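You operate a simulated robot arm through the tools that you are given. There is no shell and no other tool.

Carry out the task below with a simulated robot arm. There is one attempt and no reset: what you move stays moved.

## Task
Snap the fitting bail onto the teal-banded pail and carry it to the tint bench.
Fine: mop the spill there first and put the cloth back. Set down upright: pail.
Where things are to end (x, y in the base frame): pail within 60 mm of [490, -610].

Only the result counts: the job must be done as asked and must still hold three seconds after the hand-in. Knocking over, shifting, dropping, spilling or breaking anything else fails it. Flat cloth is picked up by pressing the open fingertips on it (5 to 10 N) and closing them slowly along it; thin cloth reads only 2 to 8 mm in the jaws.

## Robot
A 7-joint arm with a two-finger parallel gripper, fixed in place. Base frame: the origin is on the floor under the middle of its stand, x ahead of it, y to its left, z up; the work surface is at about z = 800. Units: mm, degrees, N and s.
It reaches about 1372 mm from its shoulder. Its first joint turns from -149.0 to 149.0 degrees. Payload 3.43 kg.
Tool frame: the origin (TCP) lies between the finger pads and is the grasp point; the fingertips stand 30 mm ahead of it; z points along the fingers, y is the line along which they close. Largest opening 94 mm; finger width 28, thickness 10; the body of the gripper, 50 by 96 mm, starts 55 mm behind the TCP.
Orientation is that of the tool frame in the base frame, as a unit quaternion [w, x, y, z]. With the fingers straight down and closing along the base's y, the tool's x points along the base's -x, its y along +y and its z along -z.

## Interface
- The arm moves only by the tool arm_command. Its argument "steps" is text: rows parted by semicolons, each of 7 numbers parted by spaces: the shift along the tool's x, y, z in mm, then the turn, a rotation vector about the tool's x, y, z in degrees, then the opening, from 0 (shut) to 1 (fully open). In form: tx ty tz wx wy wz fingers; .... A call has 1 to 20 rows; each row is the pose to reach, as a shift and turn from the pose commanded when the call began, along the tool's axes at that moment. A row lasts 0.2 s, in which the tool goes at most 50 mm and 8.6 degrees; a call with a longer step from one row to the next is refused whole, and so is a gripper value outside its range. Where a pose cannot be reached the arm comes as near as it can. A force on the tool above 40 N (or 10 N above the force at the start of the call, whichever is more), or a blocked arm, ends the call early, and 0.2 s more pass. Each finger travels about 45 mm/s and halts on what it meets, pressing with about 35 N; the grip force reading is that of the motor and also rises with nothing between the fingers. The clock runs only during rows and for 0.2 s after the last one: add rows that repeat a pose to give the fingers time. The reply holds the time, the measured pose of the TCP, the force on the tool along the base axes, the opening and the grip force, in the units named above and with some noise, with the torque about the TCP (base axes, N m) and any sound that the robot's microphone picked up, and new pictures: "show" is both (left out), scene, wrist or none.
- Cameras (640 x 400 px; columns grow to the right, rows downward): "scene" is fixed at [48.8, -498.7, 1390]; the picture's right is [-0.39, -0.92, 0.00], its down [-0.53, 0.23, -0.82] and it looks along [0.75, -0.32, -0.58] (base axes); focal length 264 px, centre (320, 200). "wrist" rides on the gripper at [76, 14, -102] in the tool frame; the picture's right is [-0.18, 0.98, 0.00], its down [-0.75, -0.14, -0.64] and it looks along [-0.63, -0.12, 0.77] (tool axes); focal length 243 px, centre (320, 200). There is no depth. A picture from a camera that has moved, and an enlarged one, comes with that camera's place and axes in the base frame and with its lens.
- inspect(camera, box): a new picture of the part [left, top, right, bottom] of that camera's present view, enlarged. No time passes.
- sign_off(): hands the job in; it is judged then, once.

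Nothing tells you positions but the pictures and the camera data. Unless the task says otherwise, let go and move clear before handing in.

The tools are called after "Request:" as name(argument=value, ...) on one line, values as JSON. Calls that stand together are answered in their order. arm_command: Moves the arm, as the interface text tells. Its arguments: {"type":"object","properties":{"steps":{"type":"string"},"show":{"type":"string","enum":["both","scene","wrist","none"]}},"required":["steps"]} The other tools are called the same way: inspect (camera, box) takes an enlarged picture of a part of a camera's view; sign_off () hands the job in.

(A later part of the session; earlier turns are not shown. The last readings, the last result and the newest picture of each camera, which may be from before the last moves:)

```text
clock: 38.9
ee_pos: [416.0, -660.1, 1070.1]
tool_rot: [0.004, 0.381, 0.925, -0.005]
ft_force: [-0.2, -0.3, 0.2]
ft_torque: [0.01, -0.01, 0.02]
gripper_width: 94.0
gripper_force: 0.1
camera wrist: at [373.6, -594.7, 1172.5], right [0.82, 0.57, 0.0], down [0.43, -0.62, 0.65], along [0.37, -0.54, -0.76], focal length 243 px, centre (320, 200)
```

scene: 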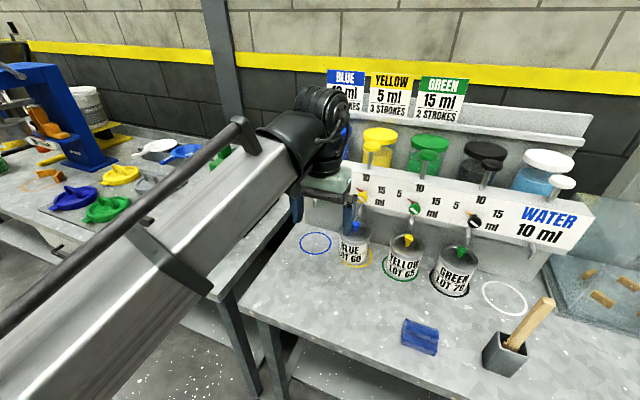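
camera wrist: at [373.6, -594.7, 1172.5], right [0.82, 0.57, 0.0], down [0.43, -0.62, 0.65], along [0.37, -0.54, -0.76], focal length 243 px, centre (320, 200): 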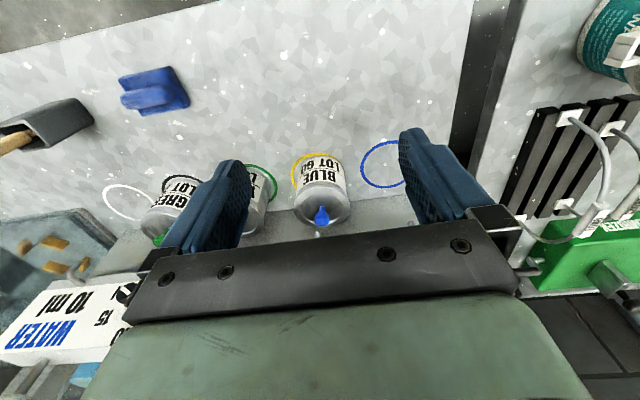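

Free again with no load on the tool. I'll turn the camera away from the forearm as I move to a hover over the rack.

Request:
arm_command(steps="-12 35 -1 0 0 -7 1; -26 70 -2 0 0 -14 1; -42 105 -3 0 0 -21 1; -58 140 -4 0 0 -28 1; -75 178 -5 0 0 -35 1; -92 218 -6 0 0 -40 1; -109 258 -7 0 0 -45 1; -126 300 -8 0 0 -45 1; -144 342 -10 0 0 -45 1; -144 342 -10 0 0 -45 1; -144 342 -10 0 0 -45 1")

Request:
inspect(camera="wrist", box=[160, 0, 480, 200])

```text
clock: 41.3
ee_pos: [759.0, -518.0, 1079.7]
tool_rot: [0.002, -0.003, 1.0, -0.006]
ft_force: [0.9, -0.1, 0.1]
ft_torque: [-0.02, 0.0, -0.02]
gripper_width: 94.3
gripper_force: 0.0
camera wrist: at [684.0, -503.0, 1182.6], right [0.18, 0.98, -0.01], down [0.75, -0.13, 0.65], along [0.64, -0.12, -0.76], focal length 243 px, centre (320, 200)
```

scene: 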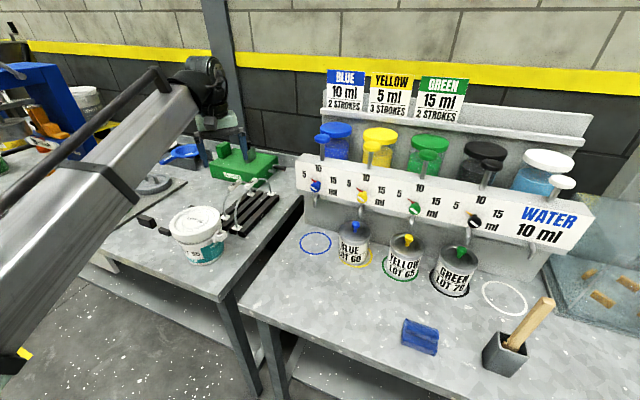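
wrist: 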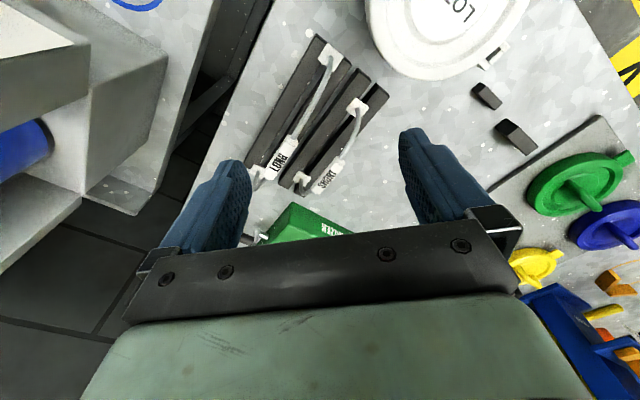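

```text
2.00 times, centred on (320, 100) of wrist
camera zoom: at [684.0, -503.0, 1182.6], right [0.18, 0.98, -0.01], down [0.75, -0.13, 0.65], along [0.64, -0.12, -0.76], focal length 485 px, centre (320, 400)
```

zoom: 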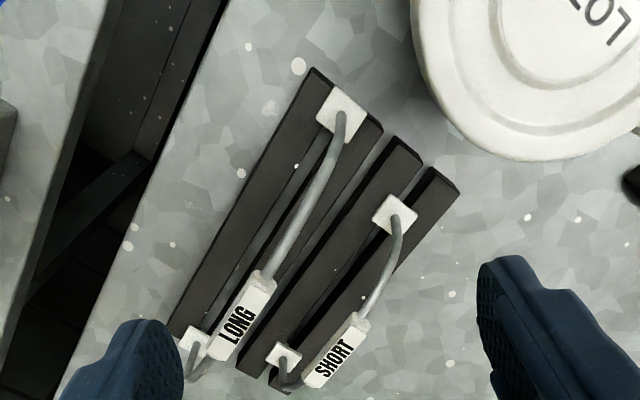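

The rack is clear now: SHORT feet at about (820, -474) and (933, -584), span 158 mm; LONG span about 221 mm. Next I'll measure the pail's ears to decide which bail fits.

Request:
inspect(camera="wrist", box=[350, 0, 550, 120])

Request:
inspect(camera="scene", box=[150, 150, 300, 270])

```text
3.20 times, centred on (450, 60) of wrist
camera zoom: at [684.0, -503.0, 1182.6], right [0.18, 0.98, -0.01], down [0.75, -0.13, 0.65], along [0.64, -0.12, -0.76], focal length 776 px, centre (-96, 648)
```

zoom: 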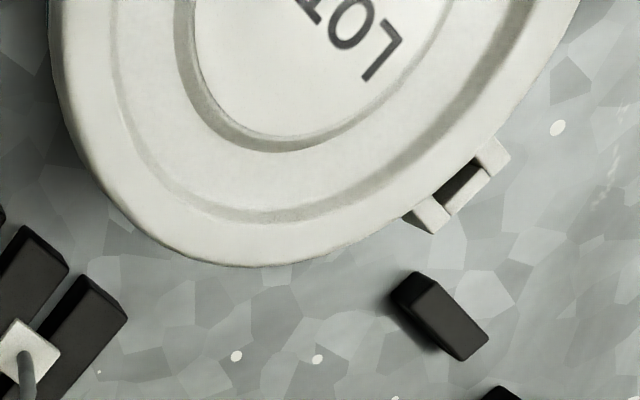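

```text
3.33 times, centred on (225, 210) of scene
camera zoom: at [48.8, -498.7, 1390.0], right [-0.39, -0.92, 0.0], down [-0.53, 0.23, -0.82], along [0.75, -0.32, -0.58], focal length 880 px, centre (637, 167)
```

zoom: 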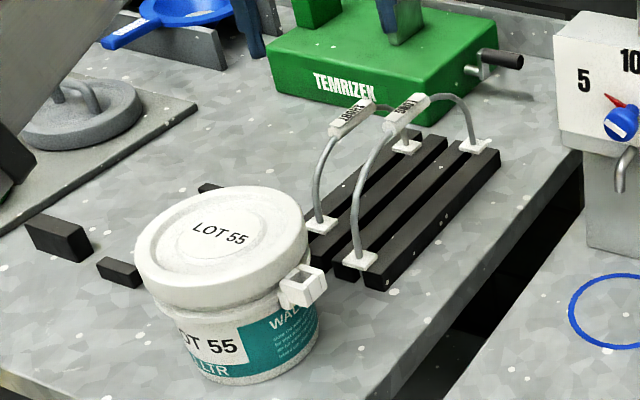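

Request:
inspect(camera="scene", box=[180, 190, 250, 270])

Request:
inspect(camera="wrist", box=[460, 20, 530, 90])

Request:
inspect(camera="wrist", box=[250, 120, 390, 220])

```text
5.00 times, centred on (215, 230) of scene
camera zoom: at [48.8, -498.7, 1390.0], right [-0.39, -0.92, 0.0], down [-0.53, 0.23, -0.82], along [0.75, -0.32, -0.58], focal length 1320 px, centre (845, 50)
```

zoom: 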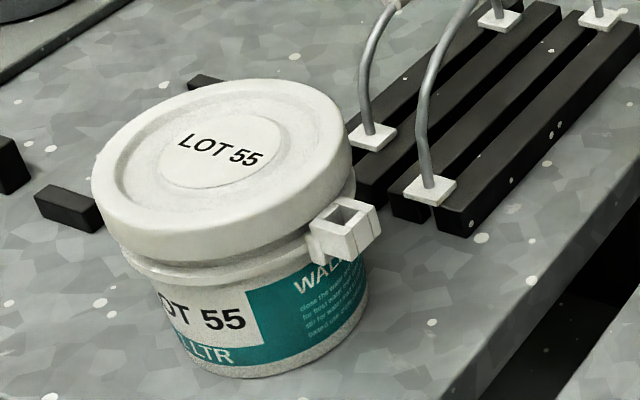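

```text
5.71 times, centred on (495, 55) of wrist
camera zoom: at [684.0, -503.0, 1182.6], right [0.18, 0.98, -0.01], down [0.75, -0.13, 0.65], along [0.64, -0.12, -0.76], focal length 1386 px, centre (-680, 1029)
```

zoom: 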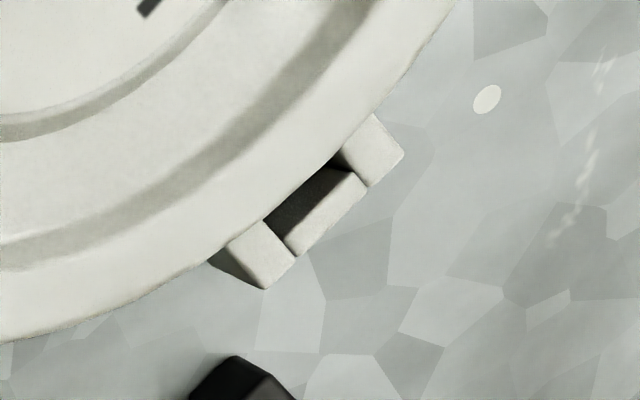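

```text
4.00 times, centred on (320, 170) of wrist
camera zoom: at [684.0, -503.0, 1182.6], right [0.18, 0.98, -0.01], down [0.75, -0.13, 0.65], along [0.64, -0.12, -0.76], focal length 970 px, centre (320, 320)
```

zoom: 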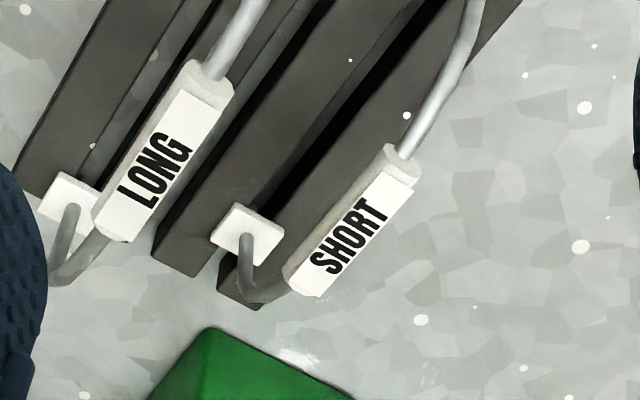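

The pail's sockets are about 158 mm apart, centred on (703, -401) along a +45° line, with tops near z=900. That matches the SHORT bail, whose grip is at about (880, -529, 900). I'll level the slight tool tilt and move nearer.

Request:
arm_command(steps="-30 -2 15 -0.7 0.2 0 0.7; -60 -5 35 -0.7 0.2 0 0.6; -91 -7 50 -0.7 0.2 0 0.55; -91 -7 50 -0.7 0.2 0 0.55", show="none")

```text
clock: 42.3
ee_pos: [850.3, -526.5, 1030.9]
tool_rot: [-0.001, -0.002, 1.0, 0.0]
ft_force: [0.0, 0.7, -0.6]
ft_torque: [0.0, 0.01, -0.03]
gripper_width: 51.9
gripper_force: 0.1
```

Request:
arm_command(steps="-5 0 5 0 0 7.5 0.55; -10 -1 10 0 0 15 0.55; -15 -1 15 0 0 22.5 0.55; -20 -2 20 0 0 30 0.55; -25 -2 25 0 0 37.5 0.55; -30 -2.5 31 0 0 44.5 0.55; -30 -2.5 31 0 0 44.5 0.55")

Request:
inspect(camera="wrist", box=[200, 0, 440, 240])

Request:
inspect(camera="scene", box=[150, 60, 350, 260])

```text
clock: 43.9
ee_pos: [879.6, -526.5, 999.6]
tool_rot: [0.0, 0.376, 0.927, 0.0]
ft_force: [-0.4, 1.0, -0.7]
ft_torque: [-0.01, -0.02, -0.01]
gripper_width: 51.6
gripper_force: 0.0
camera wrist: at [837.4, -463.5, 1102.7], right [0.82, 0.58, 0.0], down [0.44, -0.63, 0.64], along [0.37, -0.52, -0.77], focal length 243 px, centre (320, 200)
```

scene: 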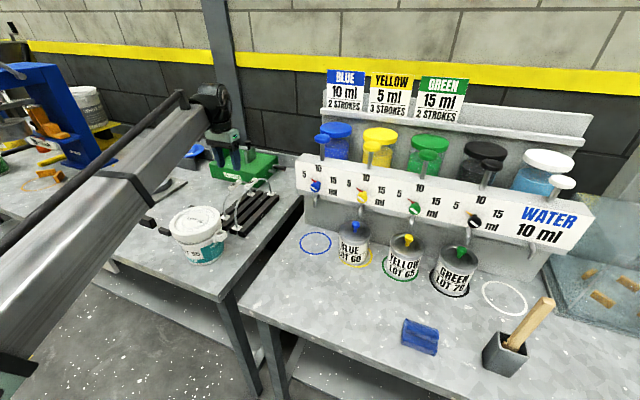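
wrist: 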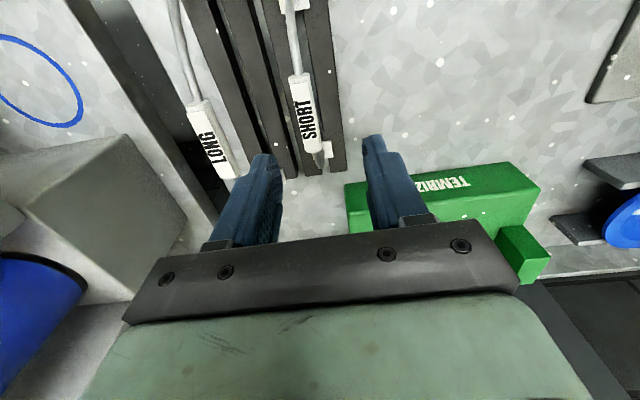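

```text
1.67 times, centred on (320, 120) of wrist
camera zoom: at [837.4, -463.5, 1102.7], right [0.82, 0.58, 0.0], down [0.44, -0.63, 0.64], along [0.37, -0.52, -0.77], focal length 404 px, centre (320, 333)
```

zoom: 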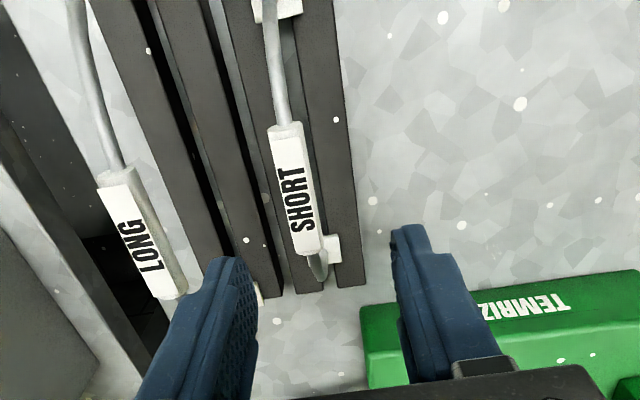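

```text
2.00 times, centred on (250, 160) of scene
camera zoom: at [48.8, -498.7, 1390.0], right [-0.39, -0.92, 0.0], down [-0.53, 0.23, -0.82], along [0.75, -0.32, -0.58], focal length 528 px, centre (460, 280)
```

zoom: 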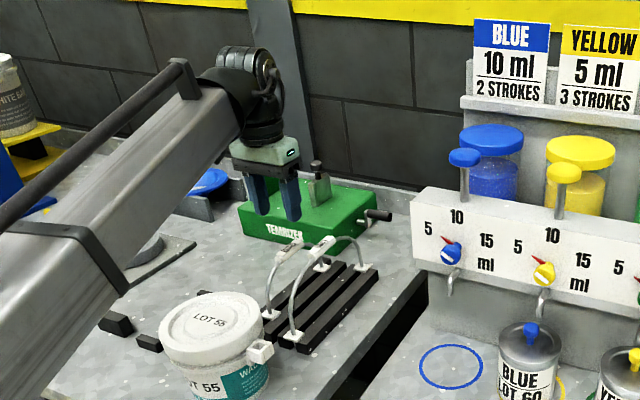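

From here the SHORT grip is about 9 mm to the left of the finger midline. I'll shift to centre on it and descend partway, then check alignment.

Request:
arm_command(steps="1.6 -8.5 0 0 0 0 0.55; 1.6 -8.5 20 0 0 0 0.55; 1.6 -8.5 40 0 0 0 0.55; 1.6 -8.5 50 0 0 0 0.55; 1.6 -8.5 50 0 0 0 0.55", show="wrist")

Request:
inspect(camera="wrist", box=[200, 0, 440, 240])

```text
clock: 45.1
ee_pos: [873.2, -532.7, 951.2]
tool_rot: [0.0, 0.376, 0.927, 0.0]
ft_force: [-0.2, 0.0, -0.6]
ft_torque: [0.01, -0.01, 0.0]
gripper_width: 51.5
gripper_force: 0.1
camera wrist: at [830.1, -468.2, 1053.6], right [0.82, 0.58, 0.0], down [0.44, -0.63, 0.64], along [0.37, -0.52, -0.77], focal length 243 px, centre (320, 200)
```

wrist: 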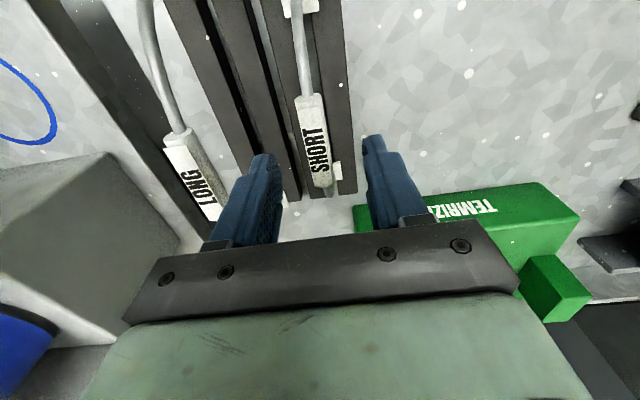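

```text
1.67 times, centred on (320, 120) of wrist
camera zoom: at [830.1, -468.2, 1053.6], right [0.82, 0.58, 0.0], down [0.44, -0.63, 0.64], along [0.37, -0.52, -0.77], focal length 404 px, centre (320, 333)
```

zoom: 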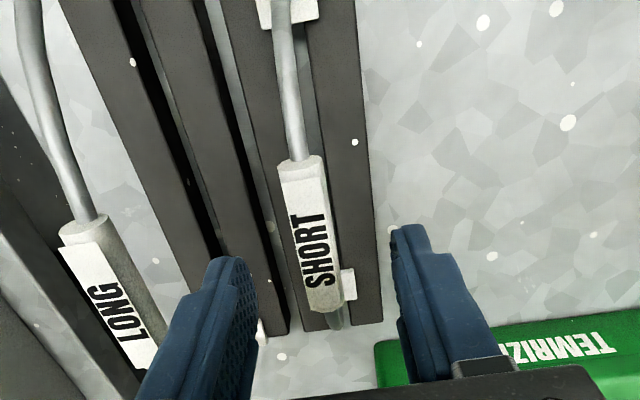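

The grip is centred within about 1–2 mm. I'll descend so the TCP sits on the grip, then close.

Request:
arm_command(steps="0 0 12 0 0 1 0.55; 0 0 24 0 0 1 0.55; 0 0 36 0 0 1 0.55; 0 0 46 0 0 1 0.55; 0 0 51 0 0 1 0.55; 0 0 51 0 0 1 0.55", show="wrist")

Request:
inspect(camera="wrist", box=[200, 0, 440, 240])

```text
clock: 46.5
ee_pos: [873.1, -532.1, 899.0]
tool_rot: [0.0, 0.384, 0.923, 0.0]
ft_force: [0.2, 0.2, 0.9]
ft_torque: [0.01, -0.01, 0.0]
gripper_width: 51.7
gripper_force: 0.1
camera wrist: at [831.2, -467.7, 1002.3], right [0.83, 0.56, 0.0], down [0.43, -0.63, 0.64], along [0.36, -0.53, -0.77], focal length 243 px, centre (320, 200)
```

wrist: 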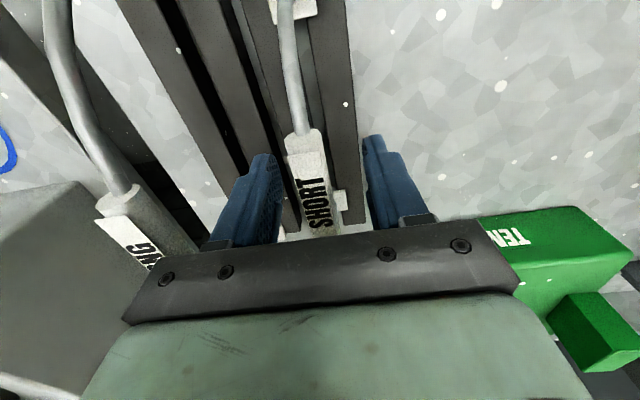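

```text
1.67 times, centred on (320, 120) of wrist
camera zoom: at [831.2, -467.7, 1002.3], right [0.83, 0.56, 0.0], down [0.43, -0.63, 0.64], along [0.36, -0.53, -0.77], focal length 404 px, centre (320, 333)
```

zoom: 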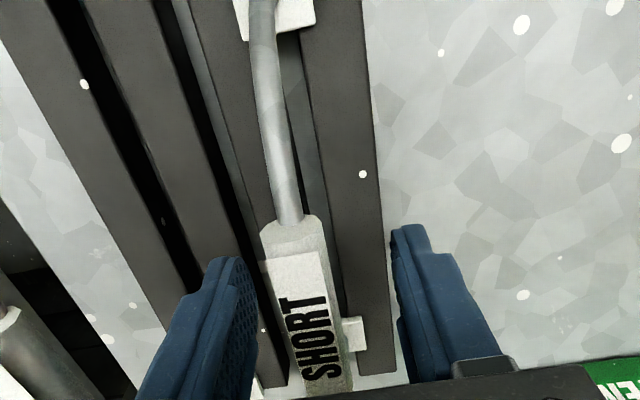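

The grip is aligned in yaw and about 4 mm left of centre. I'll nudge sideways and then close gently on it.

Request:
arm_command(steps="0 -4.3 0 0 0 0 0.55; 0 -4.3 0 0 0 0 0.45; 0 -4.3 0 0 0 0 0.37; 0 -4.3 0 0 0 0 0.3; 0 -4.3 0 0 0 0 0.24; 0 -4.3 0 0 0 0 0.18; 0 -4.3 0 0 0 0 0.12; 0 -4.3 0 0 0 0 0.06; 0 -4.3 0 0 0 0 0.0; 0 -4.3 0 0 0 0 0.0", show="wrist")

Request:
inspect(camera="wrist", box=[200, 0, 440, 240])

```text
clock: 48.7
ee_pos: [870.2, -535.8, 899.5]
tool_rot: [0.0, 0.385, 0.923, 0.0]
ft_force: [-0.5, 0.2, -0.4]
ft_torque: [0.02, 0.01, 0.02]
gripper_width: 19.5
gripper_force: 35.2
camera wrist: at [827.9, -470.8, 1002.2], right [0.83, 0.56, 0.0], down [0.43, -0.63, 0.64], along [0.36, -0.53, -0.77], focal length 243 px, centre (320, 200)
```

wrist: 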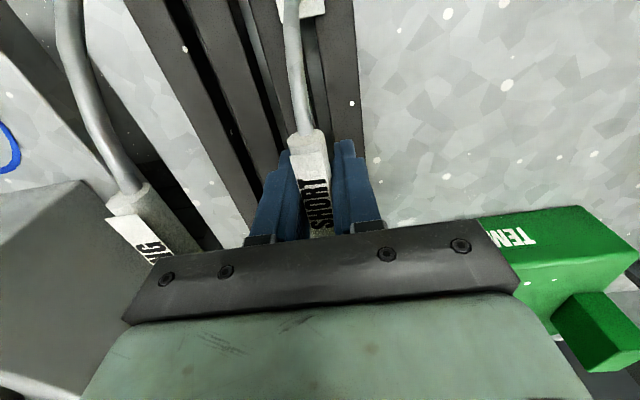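

```text
1.67 times, centred on (320, 120) of wrist
camera zoom: at [827.9, -470.8, 1002.2], right [0.83, 0.56, 0.0], down [0.43, -0.63, 0.64], along [0.36, -0.53, -0.77], focal length 404 px, centre (320, 333)
```

zoom: 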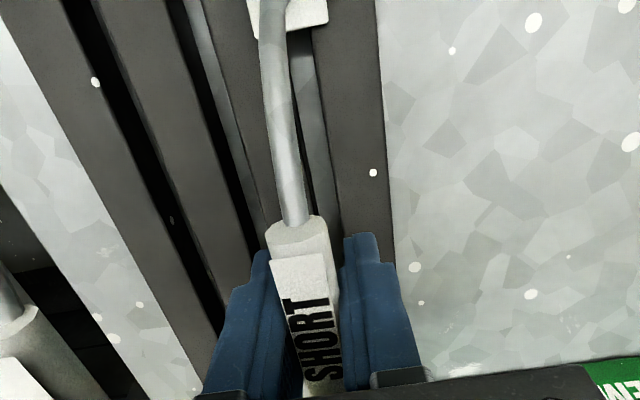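

The bail grip is held at 19.5 mm. I'll lift it straight up out of the rack.

Request:
arm_command(steps="0 0 -6 0 0 0 0; 0 0 -14 0 0 0 0; 0 0 -26 0 0 0 0; 0 0 -45 0 0 0 0; 0 0 -65 0 0 0 0; 0 0 -90 0 0 0 0; 0 0 -115 0 0 0 0; 0 0 -115 0 0 0 0")

Request:
inspect(camera="wrist", box=[200, 0, 440, 240])

Request:
inspect(camera="scene", box=[150, 60, 350, 260])

```text
clock: 50.5
ee_pos: [869.6, -534.6, 1015.2]
tool_rot: [-0.001, 0.385, 0.923, 0.001]
ft_force: [-0.3, -0.5, -0.7]
ft_torque: [0.0, 0.0, 0.02]
gripper_width: 19.3
gripper_force: 35.2
camera wrist: at [828.0, -470.5, 1117.2], right [0.83, 0.56, 0.0], down [0.43, -0.63, 0.64], along [0.36, -0.53, -0.77], focal length 243 px, centre (320, 200)
```

scene: 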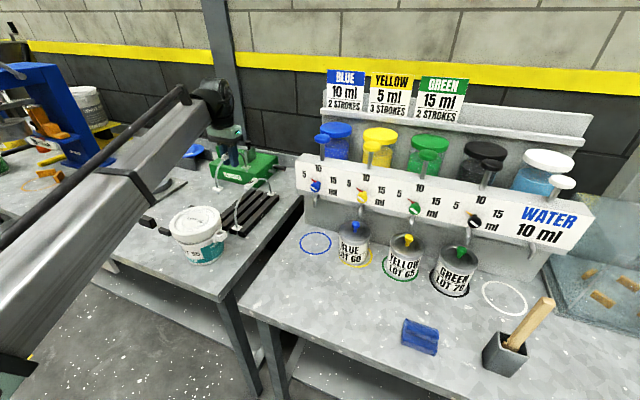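
wrist: 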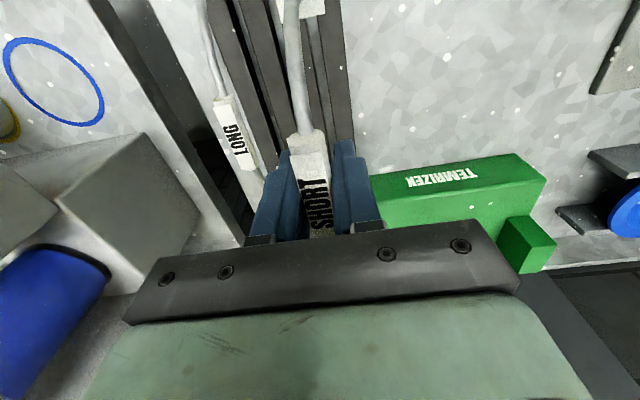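

```text
1.67 times, centred on (320, 120) of wrist
camera zoom: at [828.0, -470.5, 1117.2], right [0.83, 0.56, 0.0], down [0.43, -0.63, 0.64], along [0.36, -0.53, -0.77], focal length 404 px, centre (320, 333)
```

zoom: 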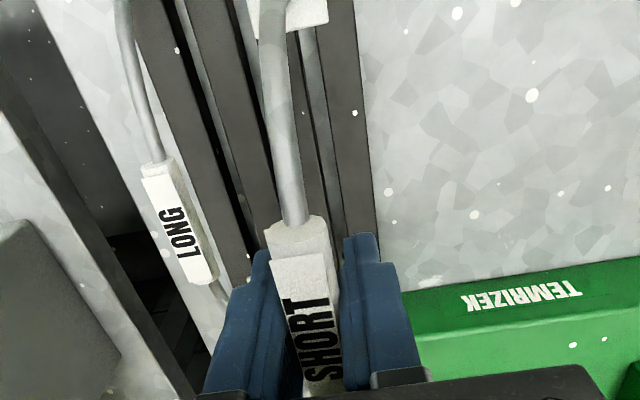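

```text
2.00 times, centred on (250, 160) of scene
camera zoom: at [48.8, -498.7, 1390.0], right [-0.39, -0.92, 0.0], down [-0.53, 0.23, -0.82], along [0.75, -0.32, -0.58], focal length 528 px, centre (460, 280)
```

zoom: 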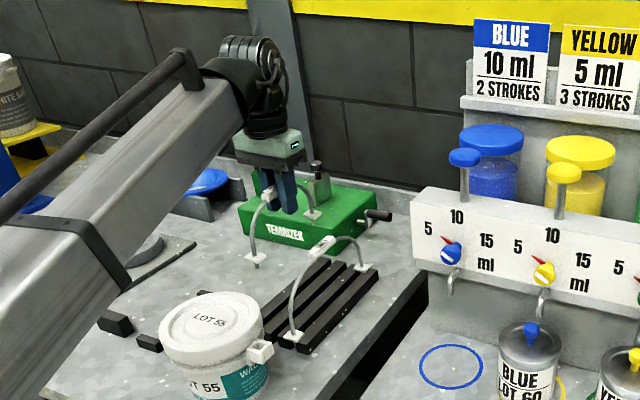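

The SHORT bail came out cleanly with plugs under its feet, and LONG is undisturbed. I'll hover near the pail with both ears in the wrist view to measure the sockets accurately.

Request:
arm_command(steps="0 0 -25 0 0 0 0; 0 0 -45 0 0 0 0; 30 -4 -45 0 0 0 0; 60 -8 -45 0 0 0 0; 90 -12 -45 0 0 0 0; 120 -17 -45 0 0 0 0; 150 -21 -45 0 0 0 0; 178 -25 -45 0 0 0 0; 178 -25 -45 0 0 0 0; 178 -25 -45 0 0 0 0")

Request:
inspect(camera="wrist", box=[160, 0, 480, 200])

```text
clock: 52.7
ee_pos: [727.2, -425.5, 1058.8]
tool_rot: [0.001, 0.383, 0.924, 0.0]
ft_force: [-0.5, -0.2, -0.9]
ft_torque: [-0.01, -0.06, 0.02]
gripper_width: 19.1
gripper_force: 35.2
camera wrist: at [685.4, -361.7, 1161.3], right [0.83, 0.56, 0.0], down [0.43, -0.63, 0.64], along [0.36, -0.53, -0.77], focal length 243 px, centre (320, 200)
```

scene: 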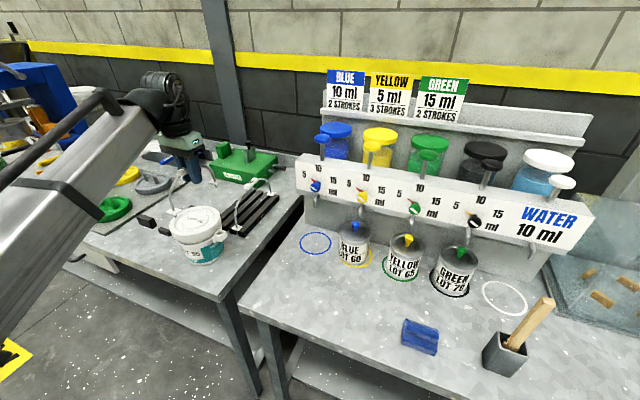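
wrist: 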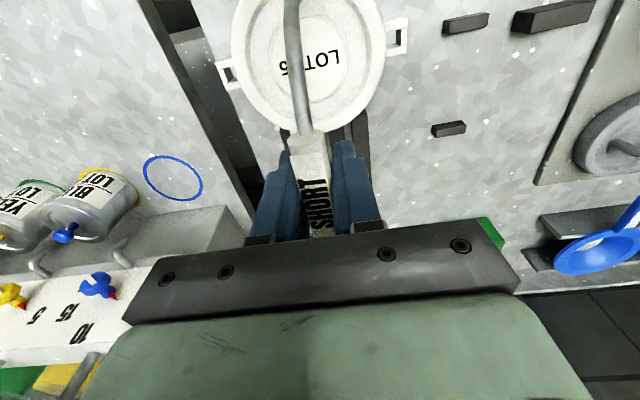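

```text
2.00 times, centred on (320, 100) of wrist
camera zoom: at [685.4, -361.7, 1161.3], right [0.83, 0.56, 0.0], down [0.43, -0.63, 0.64], along [0.36, -0.53, -0.77], focal length 485 px, centre (320, 400)
```

zoom: 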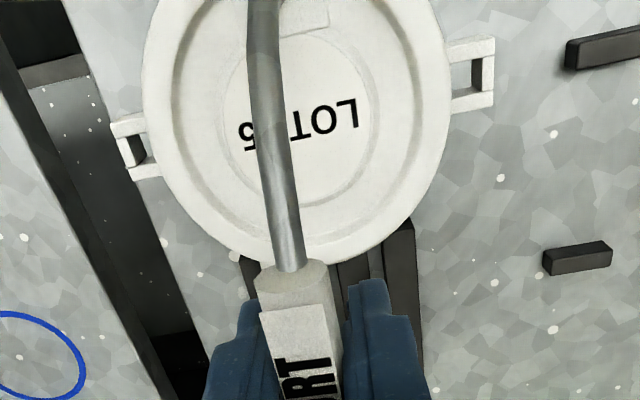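

Both sockets are visible. I'll enlarge each one.

Request:
inspect(camera="wrist", box=[205, 45, 265, 105])

Request:
inspect(camera="wrist", box=[365, 5, 425, 65])

Request:
inspect(camera="wrist", box=[220, 0, 400, 140])

```text
6.67 times, centred on (235, 75) of wrist
camera zoom: at [685.4, -361.7, 1161.3], right [0.83, 0.56, 0.0], down [0.43, -0.63, 0.64], along [0.36, -0.53, -0.77], focal length 1618 px, centre (887, 1033)
```

zoom: 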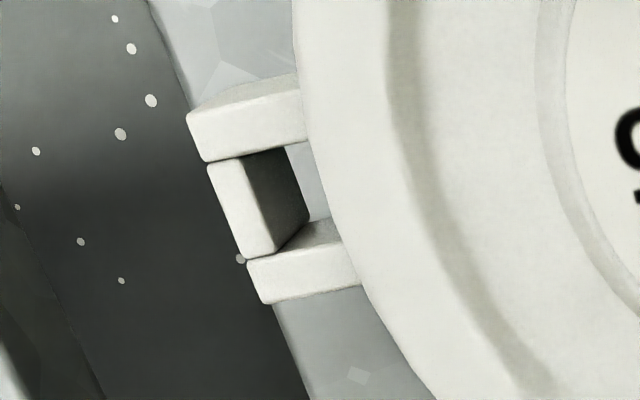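

```text
6.67 times, centred on (395, 35) of wrist
camera zoom: at [685.4, -361.7, 1161.3], right [0.83, 0.56, 0.0], down [0.43, -0.63, 0.64], along [0.36, -0.53, -0.77], focal length 1618 px, centre (-180, 1300)
```

zoom: 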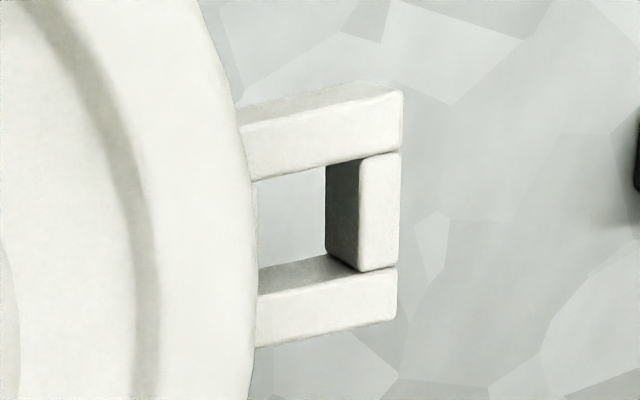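

```text
2.86 times, centred on (310, 70) of wrist
camera zoom: at [685.4, -361.7, 1161.3], right [0.83, 0.56, 0.0], down [0.43, -0.63, 0.64], along [0.36, -0.53, -0.77], focal length 693 px, centre (349, 571)
```

zoom: 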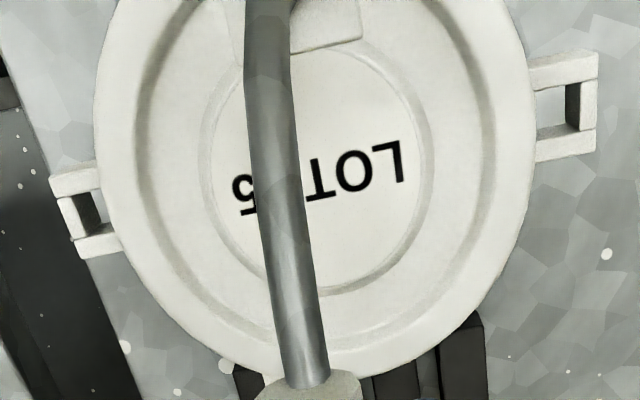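

Both ears are measured: the socket axis is at 44.8° and the pail centre is about (701.5, -403.3). I'll rotate the bail 90° while moving it above the pail, staying high.

Request:
arm_command(steps="3 0 0 0 0 -8.2 0; 6 0 0 0 0 -16.4 0; 9 0 0 0 0 -24.6 0; 12 0.5 0 0 0 -32.8 0; 15 0.5 0 0 0 -41 0; 18 1 0 0 0 -49.2 0; 21 1 0 0 0 -57.4 0; 24 1 0 0 0 -65.6 0; 27 1 0 0 0 -73.8 0; 30 1.4 0 0 0 -82 0; 34 1.4 0 0 0 -90 0; 34 1.4 0 0 0 -90 0; 34 1.4 0 0 0 -90 0")

Request:
inspect(camera="wrist", box=[220, 0, 400, 140])

Request:
inspect(camera="scene", box=[130, 100, 290, 260])

```text
clock: 55.5
ee_pos: [703.6, -400.4, 1058.5]
tool_rot: [0.0, -0.381, 0.925, 0.0]
ft_force: [1.1, -0.5, 0.3]
ft_torque: [0.01, -0.01, 0.0]
gripper_width: 19.1
gripper_force: 35.4
camera wrist: at [641.6, -444.7, 1162.3], right [-0.56, 0.83, 0.0], down [0.63, 0.43, 0.64], along [0.53, 0.36, -0.77], focal length 243 px, centre (320, 200)
```

scene: 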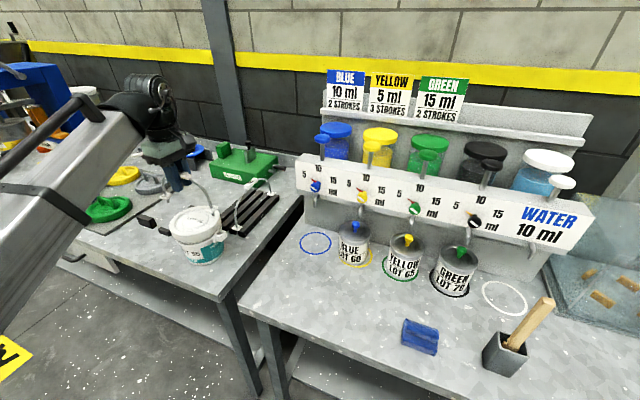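
wrist: 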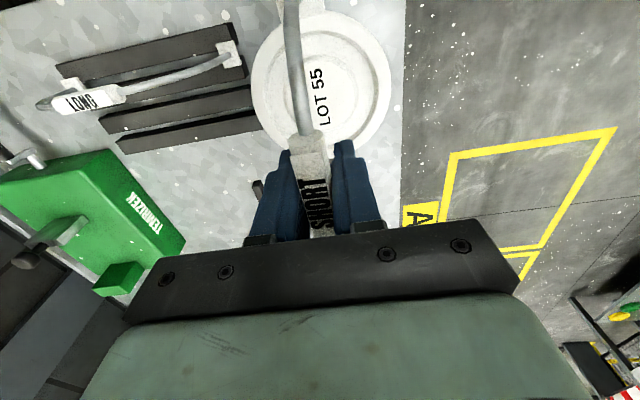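

```text
2.86 times, centred on (310, 70) of wrist
camera zoom: at [641.6, -444.7, 1162.3], right [-0.56, 0.83, 0.0], down [0.63, 0.43, 0.64], along [0.53, 0.36, -0.77], focal length 693 px, centre (349, 571)
```

zoom: 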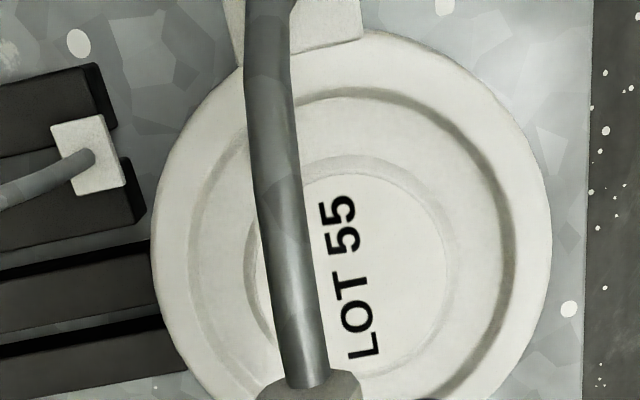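

```text
2.50 times, centred on (210, 180) of scene
camera zoom: at [48.8, -498.7, 1390.0], right [-0.39, -0.92, 0.0], down [-0.53, 0.23, -0.82], along [0.75, -0.32, -0.58], focal length 660 px, centre (595, 250)
```

zoom: 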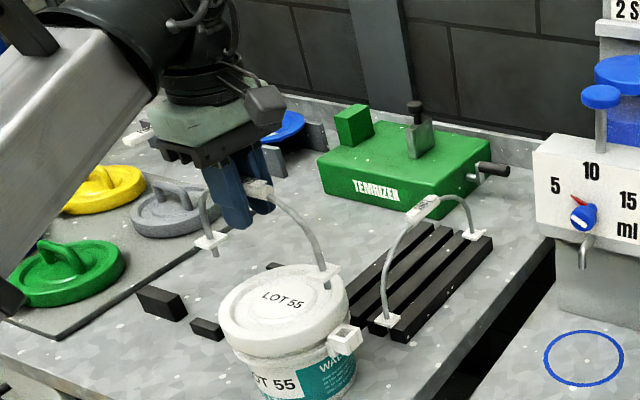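

The bail is above the pail with feet roughly over both sockets. I'll descend partway and compare foot and socket from both cameras.

Request:
arm_command(steps="0 -1 12 0 0 0 0; 0 -1 25 0 0 0 0; 0 -1 38 0 0 0 0; 0 -1 46 0 0 0 0; 0 -1 46 0 0 0 0")

Request:
inspect(camera="wrist", box=[220, 0, 400, 140])

Request:
inspect(camera="scene", box=[160, 170, 250, 270])

```text
clock: 56.7
ee_pos: [704.9, -401.2, 1012.8]
tool_rot: [0.0, -0.38, 0.925, 0.0]
ft_force: [-0.2, -0.2, -0.5]
ft_torque: [0.0, -0.01, 0.02]
gripper_width: 19.3
gripper_force: 35.2
camera wrist: at [642.4, -445.3, 1115.9], right [-0.56, 0.83, 0.0], down [0.63, 0.43, 0.64], along [0.53, 0.36, -0.77], focal length 243 px, centre (320, 200)
```

scene: 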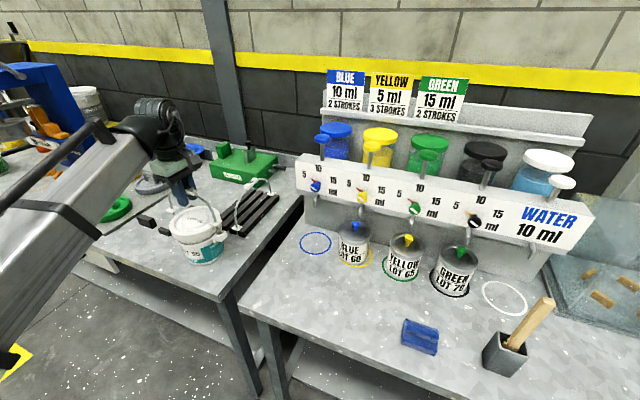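
wrist: 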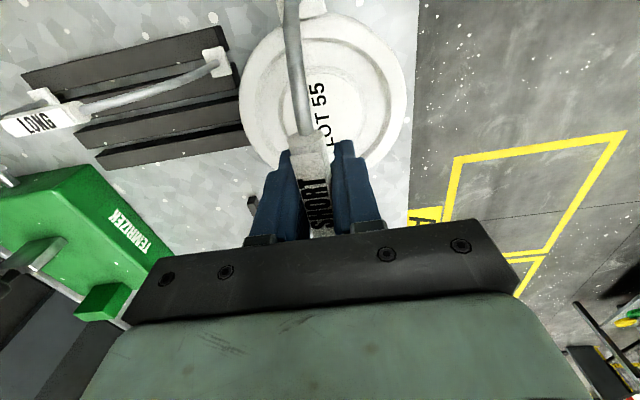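

```text
2.86 times, centred on (310, 70) of wrist
camera zoom: at [642.4, -445.3, 1115.9], right [-0.56, 0.83, 0.0], down [0.63, 0.43, 0.64], along [0.53, 0.36, -0.77], focal length 693 px, centre (349, 571)
```

zoom: 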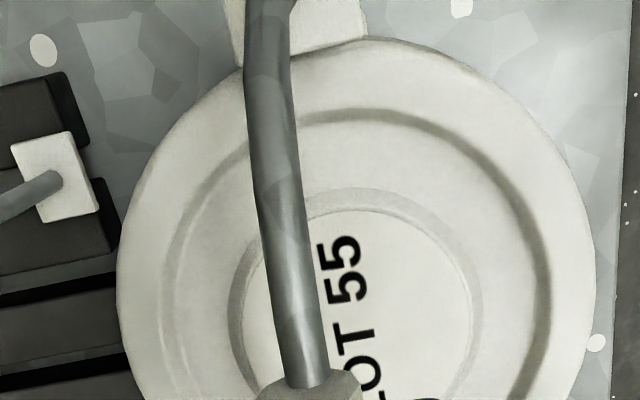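

```text
4.00 times, centred on (205, 220) of scene
camera zoom: at [48.8, -498.7, 1390.0], right [-0.39, -0.92, 0.0], down [-0.53, 0.23, -0.82], along [0.75, -0.32, -0.58], focal length 1056 px, centre (780, 120)
```

zoom: 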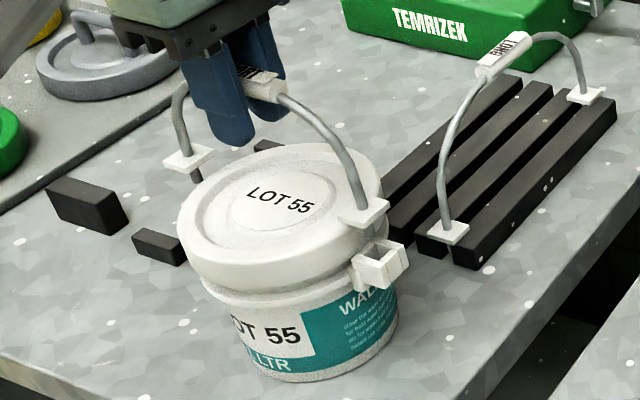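

Request:
inspect(camera="scene", box=[205, 205, 240, 240])

Request:
inspect(camera="scene", box=[160, 175, 230, 230])

Request:
inspect(camera="wrist", box=[280, 0, 340, 40])

```text
11.43 times, centred on (222, 222) of scene
camera zoom: at [48.8, -498.7, 1390.0], right [-0.39, -0.92, 0.0], down [-0.53, 0.23, -0.82], along [0.75, -0.32, -0.58], focal length 3016 px, centre (1434, -57)
```

zoom: 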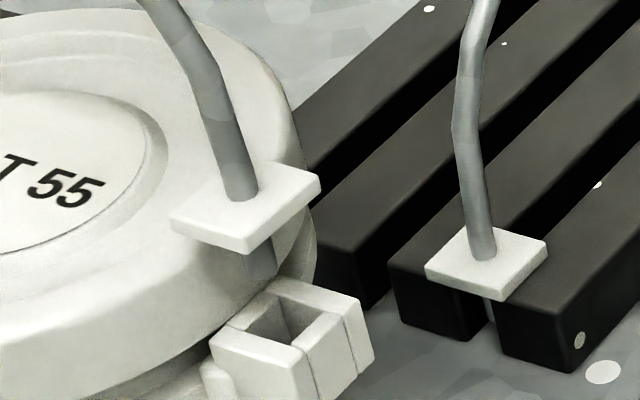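

```text
7.27 times, centred on (195, 202) of scene
camera zoom: at [48.8, -498.7, 1390.0], right [-0.39, -0.92, 0.0], down [-0.53, 0.23, -0.82], along [0.75, -0.32, -0.58], focal length 1919 px, centre (1229, 182)
```

zoom: 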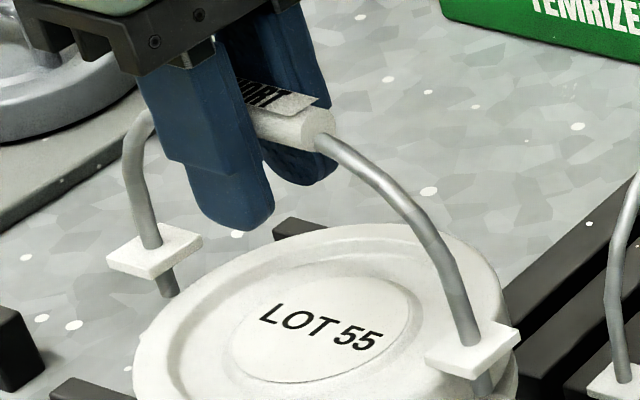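

```text
10.00 times, centred on (310, 20) of wrist
camera zoom: at [642.4, -445.3, 1115.9], right [-0.56, 0.83, 0.0], down [0.63, 0.43, 0.64], along [0.53, 0.36, -0.77], focal length 2426 px, centre (420, 2000)
```

zoom: 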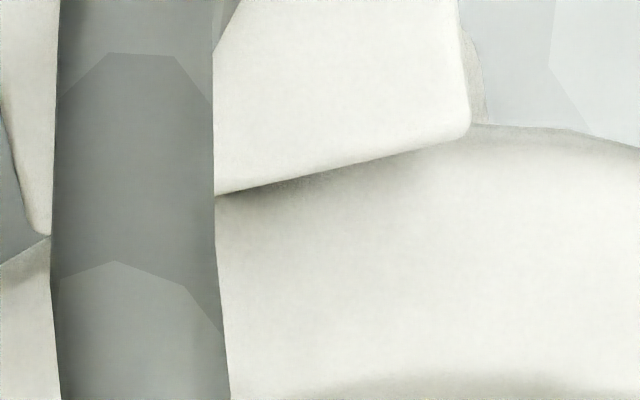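

Request:
inspect(camera="scene", box=[220, 222, 244, 240])

Request:
inspect(camera="scene", box=[211, 209, 235, 227])

Request:
inspect(camera="scene", box=[168, 200, 192, 218])

```text
16.00 times, centred on (232, 231) of scene
camera zoom: at [48.8, -498.7, 1390.0], right [-0.39, -0.92, 0.0], down [-0.53, 0.23, -0.82], along [0.75, -0.32, -0.58], focal length 4222 px, centre (1728, -296)
```

zoom: 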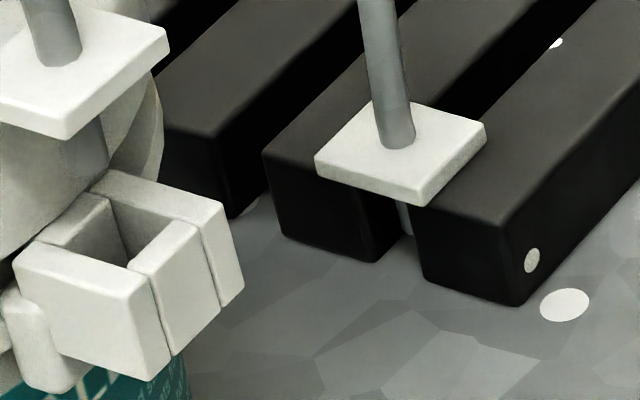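

```text
16.00 times, centred on (223, 218) of scene
camera zoom: at [48.8, -498.7, 1390.0], right [-0.39, -0.92, 0.0], down [-0.53, 0.23, -0.82], along [0.75, -0.32, -0.58], focal length 4222 px, centre (1872, -88)
```

zoom: 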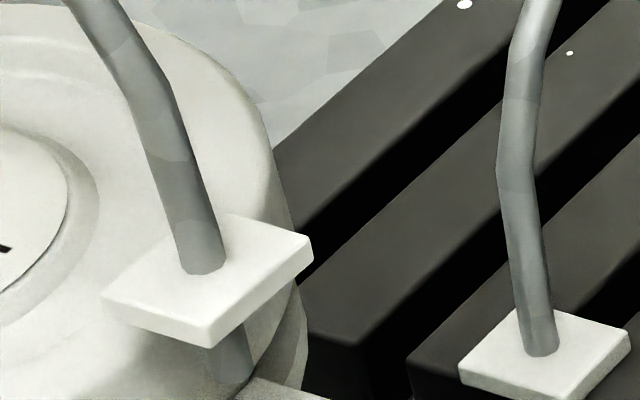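

```text
16.00 times, centred on (180, 209) of scene
camera zoom: at [48.8, -498.7, 1390.0], right [-0.39, -0.92, 0.0], down [-0.53, 0.23, -0.82], along [0.75, -0.32, -0.58], focal length 4222 px, centre (2560, 56)
```

zoom: 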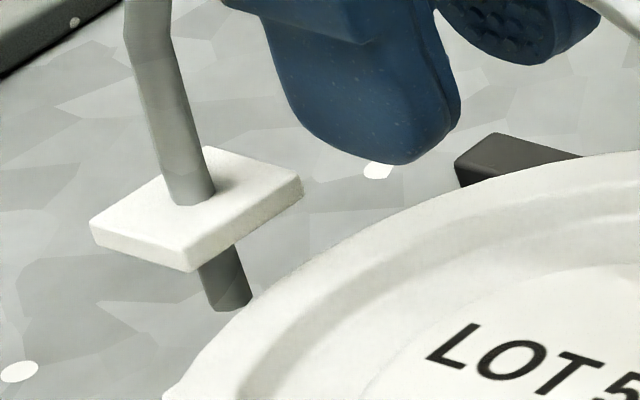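

The plugs are about 8 mm across and the sockets about 12 x 18 mm. I estimate about +1 mm along the bail and -2 mm sideways is still needed. I'll apply that, drop 6 mm and re-check.

Request:
arm_command(steps="1.2 -2.2 0 0 0 0 0; 1.2 -2.2 6 0 0 0 0; 1.2 -2.2 6 0 0 0 0; 1.2 -2.2 6 0 0 0 0", show="none")

Request:
inspect(camera="scene", box=[212, 212, 240, 240])

Request:
inspect(camera="wrist", box=[270, 0, 350, 60])

```text
clock: 57.7
ee_pos: [706.2, -403.2, 1007.0]
tool_rot: [0.0, -0.381, 0.925, -0.001]
ft_force: [-0.3, 1.0, -0.2]
ft_torque: [0.01, -0.01, -0.02]
gripper_width: 19.0
gripper_force: 35.2
```

```text
14.29 times, centred on (226, 226) of scene
camera zoom: at [48.8, -498.7, 1390.0], right [-0.39, -0.92, 0.0], down [-0.53, 0.23, -0.82], along [0.75, -0.32, -0.58], focal length 3770 px, centre (1663, -171)
```

zoom: 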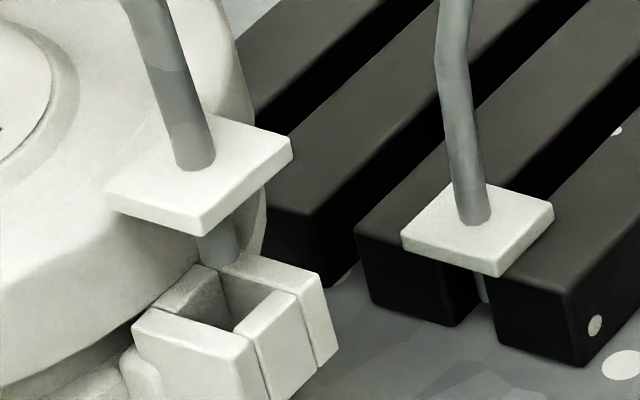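

```text
6.67 times, centred on (310, 30) of wrist
camera zoom: at [643.3, -448.1, 1109.9], right [-0.56, 0.83, 0.0], down [0.63, 0.43, 0.64], along [0.53, 0.36, -0.77], focal length 1618 px, centre (387, 1333)
```

zoom: 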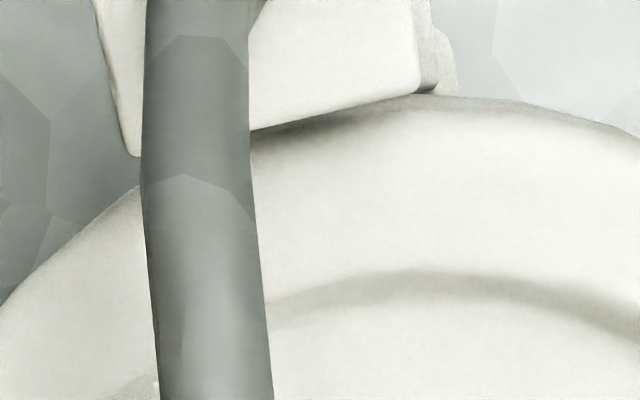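

Request:
inspect(camera="wrist", box=[300, 0, 350, 30])

Request:
inspect(camera="scene", box=[216, 220, 238, 236])

```text
12.80 times, centred on (325, 15) of wrist
camera zoom: at [643.3, -448.1, 1109.9], right [-0.56, 0.83, 0.0], down [0.63, 0.43, 0.64], along [0.53, 0.36, -0.77], focal length 3106 px, centre (256, 2568)
```

zoom: 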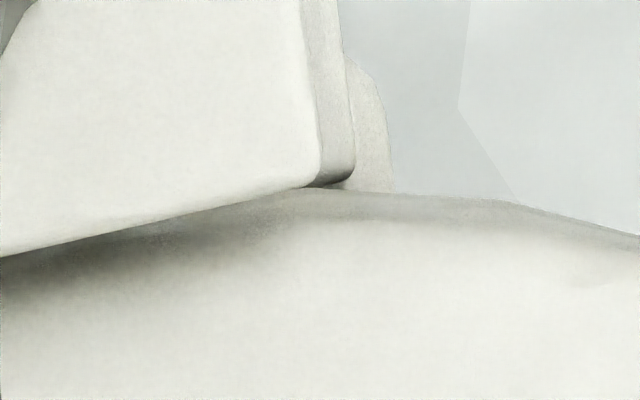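

```text
16.00 times, centred on (227, 228) of scene
camera zoom: at [48.8, -498.7, 1390.0], right [-0.39, -0.92, 0.0], down [-0.53, 0.23, -0.82], along [0.75, -0.32, -0.58], focal length 4222 px, centre (1808, -248)
```

zoom: 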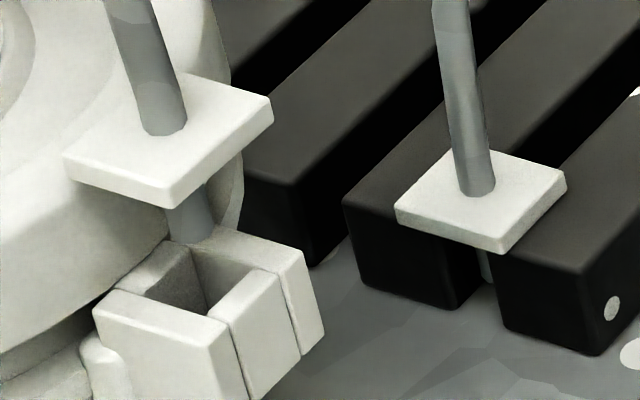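

In the image the near plug looks roughly in line with its socket. I'll lower in small increments, watching force and picture.

Request:
arm_command(steps="0 0.4 2 0 0 0 0; 0 0.4 4 0 0 0 0; 0 0.4 5 0 0 0 0; 0 0.4 5 0 0 0 0", show="none")

Request:
inspect(camera="scene", box=[216, 220, 238, 236])

Request:
inspect(camera="scene", box=[164, 198, 200, 225])

```text
clock: 58.7
ee_pos: [706.1, -404.9, 1001.9]
tool_rot: [0.001, -0.382, 0.924, 0.0]
ft_force: [0.7, 1.0, -0.4]
ft_torque: [0.05, -0.06, 0.02]
gripper_width: 18.9
gripper_force: 34.7
```

```text
16.00 times, centred on (227, 228) of scene
camera zoom: at [48.8, -498.7, 1390.0], right [-0.39, -0.92, 0.0], down [-0.53, 0.23, -0.82], along [0.75, -0.32, -0.58], focal length 4222 px, centre (1808, -248)
```

zoom: 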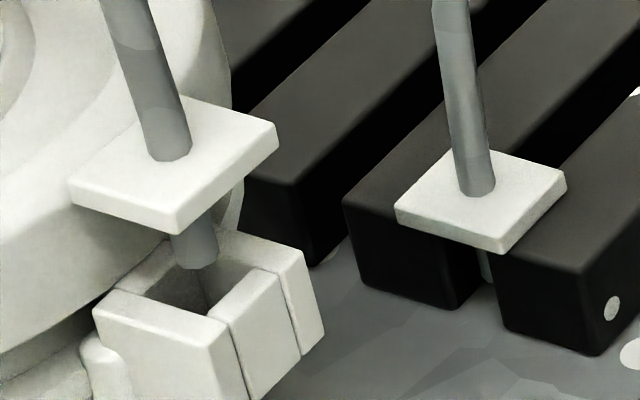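

```text
14.81 times, centred on (182, 212) of scene
camera zoom: at [48.8, -498.7, 1390.0], right [-0.39, -0.92, 0.0], down [-0.53, 0.23, -0.82], along [0.75, -0.32, -0.58], focal length 3910 px, centre (2364, 30)
```

zoom: 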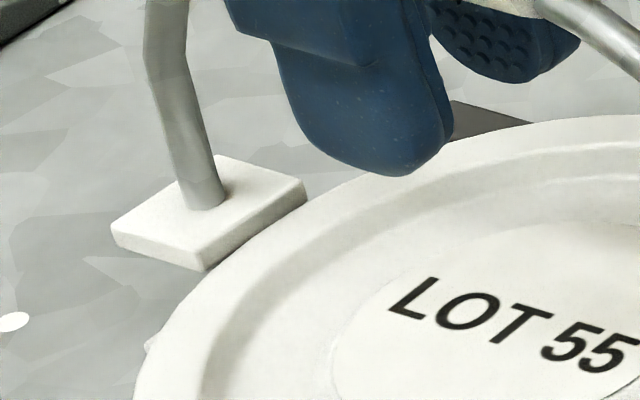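

The plug tip now sits over the socket opening with no contact force. Continuing down a few mm.

Request:
arm_command(steps="0 0 2 0 0 0 0; 0 0 4 0 0 0 0; 0 0 4 0 0 0 0", show="none")

Request:
inspect(camera="scene", box=[216, 220, 238, 236])

Request:
inspect(camera="scene", box=[164, 198, 200, 225])

```text
clock: 59.5
ee_pos: [704.7, -404.1, 997.8]
tool_rot: [0.0, -0.382, 0.924, 0.001]
ft_force: [-0.1, -0.2, 0.0]
ft_torque: [0.02, -0.01, -0.03]
gripper_width: 19.1
gripper_force: 34.6
```

```text
16.00 times, centred on (227, 228) of scene
camera zoom: at [48.8, -498.7, 1390.0], right [-0.39, -0.92, 0.0], down [-0.53, 0.23, -0.82], along [0.75, -0.32, -0.58], focal length 4222 px, centre (1808, -248)
```

zoom: 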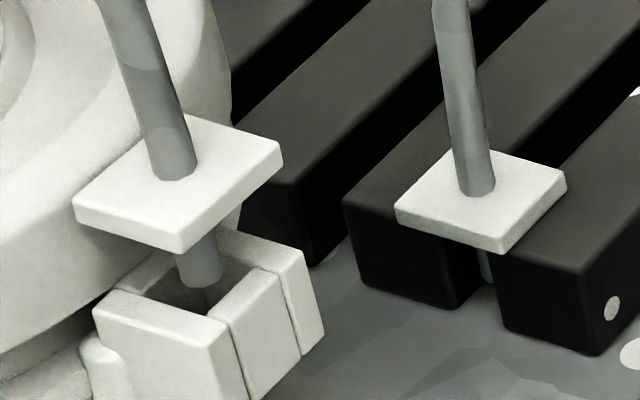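

```text
14.81 times, centred on (182, 212) of scene
camera zoom: at [48.8, -498.7, 1390.0], right [-0.39, -0.92, 0.0], down [-0.53, 0.23, -0.82], along [0.75, -0.32, -0.58], focal length 3910 px, centre (2364, 30)
```

zoom: 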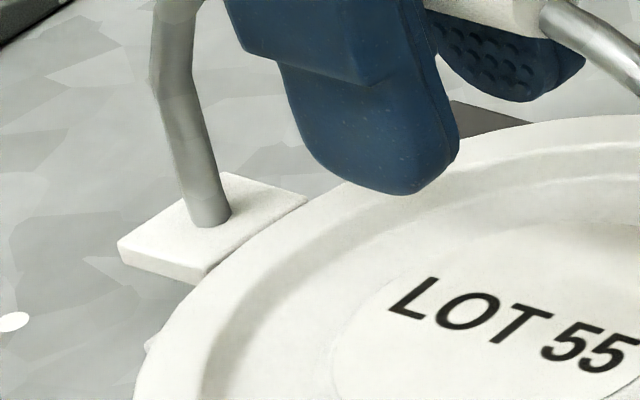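

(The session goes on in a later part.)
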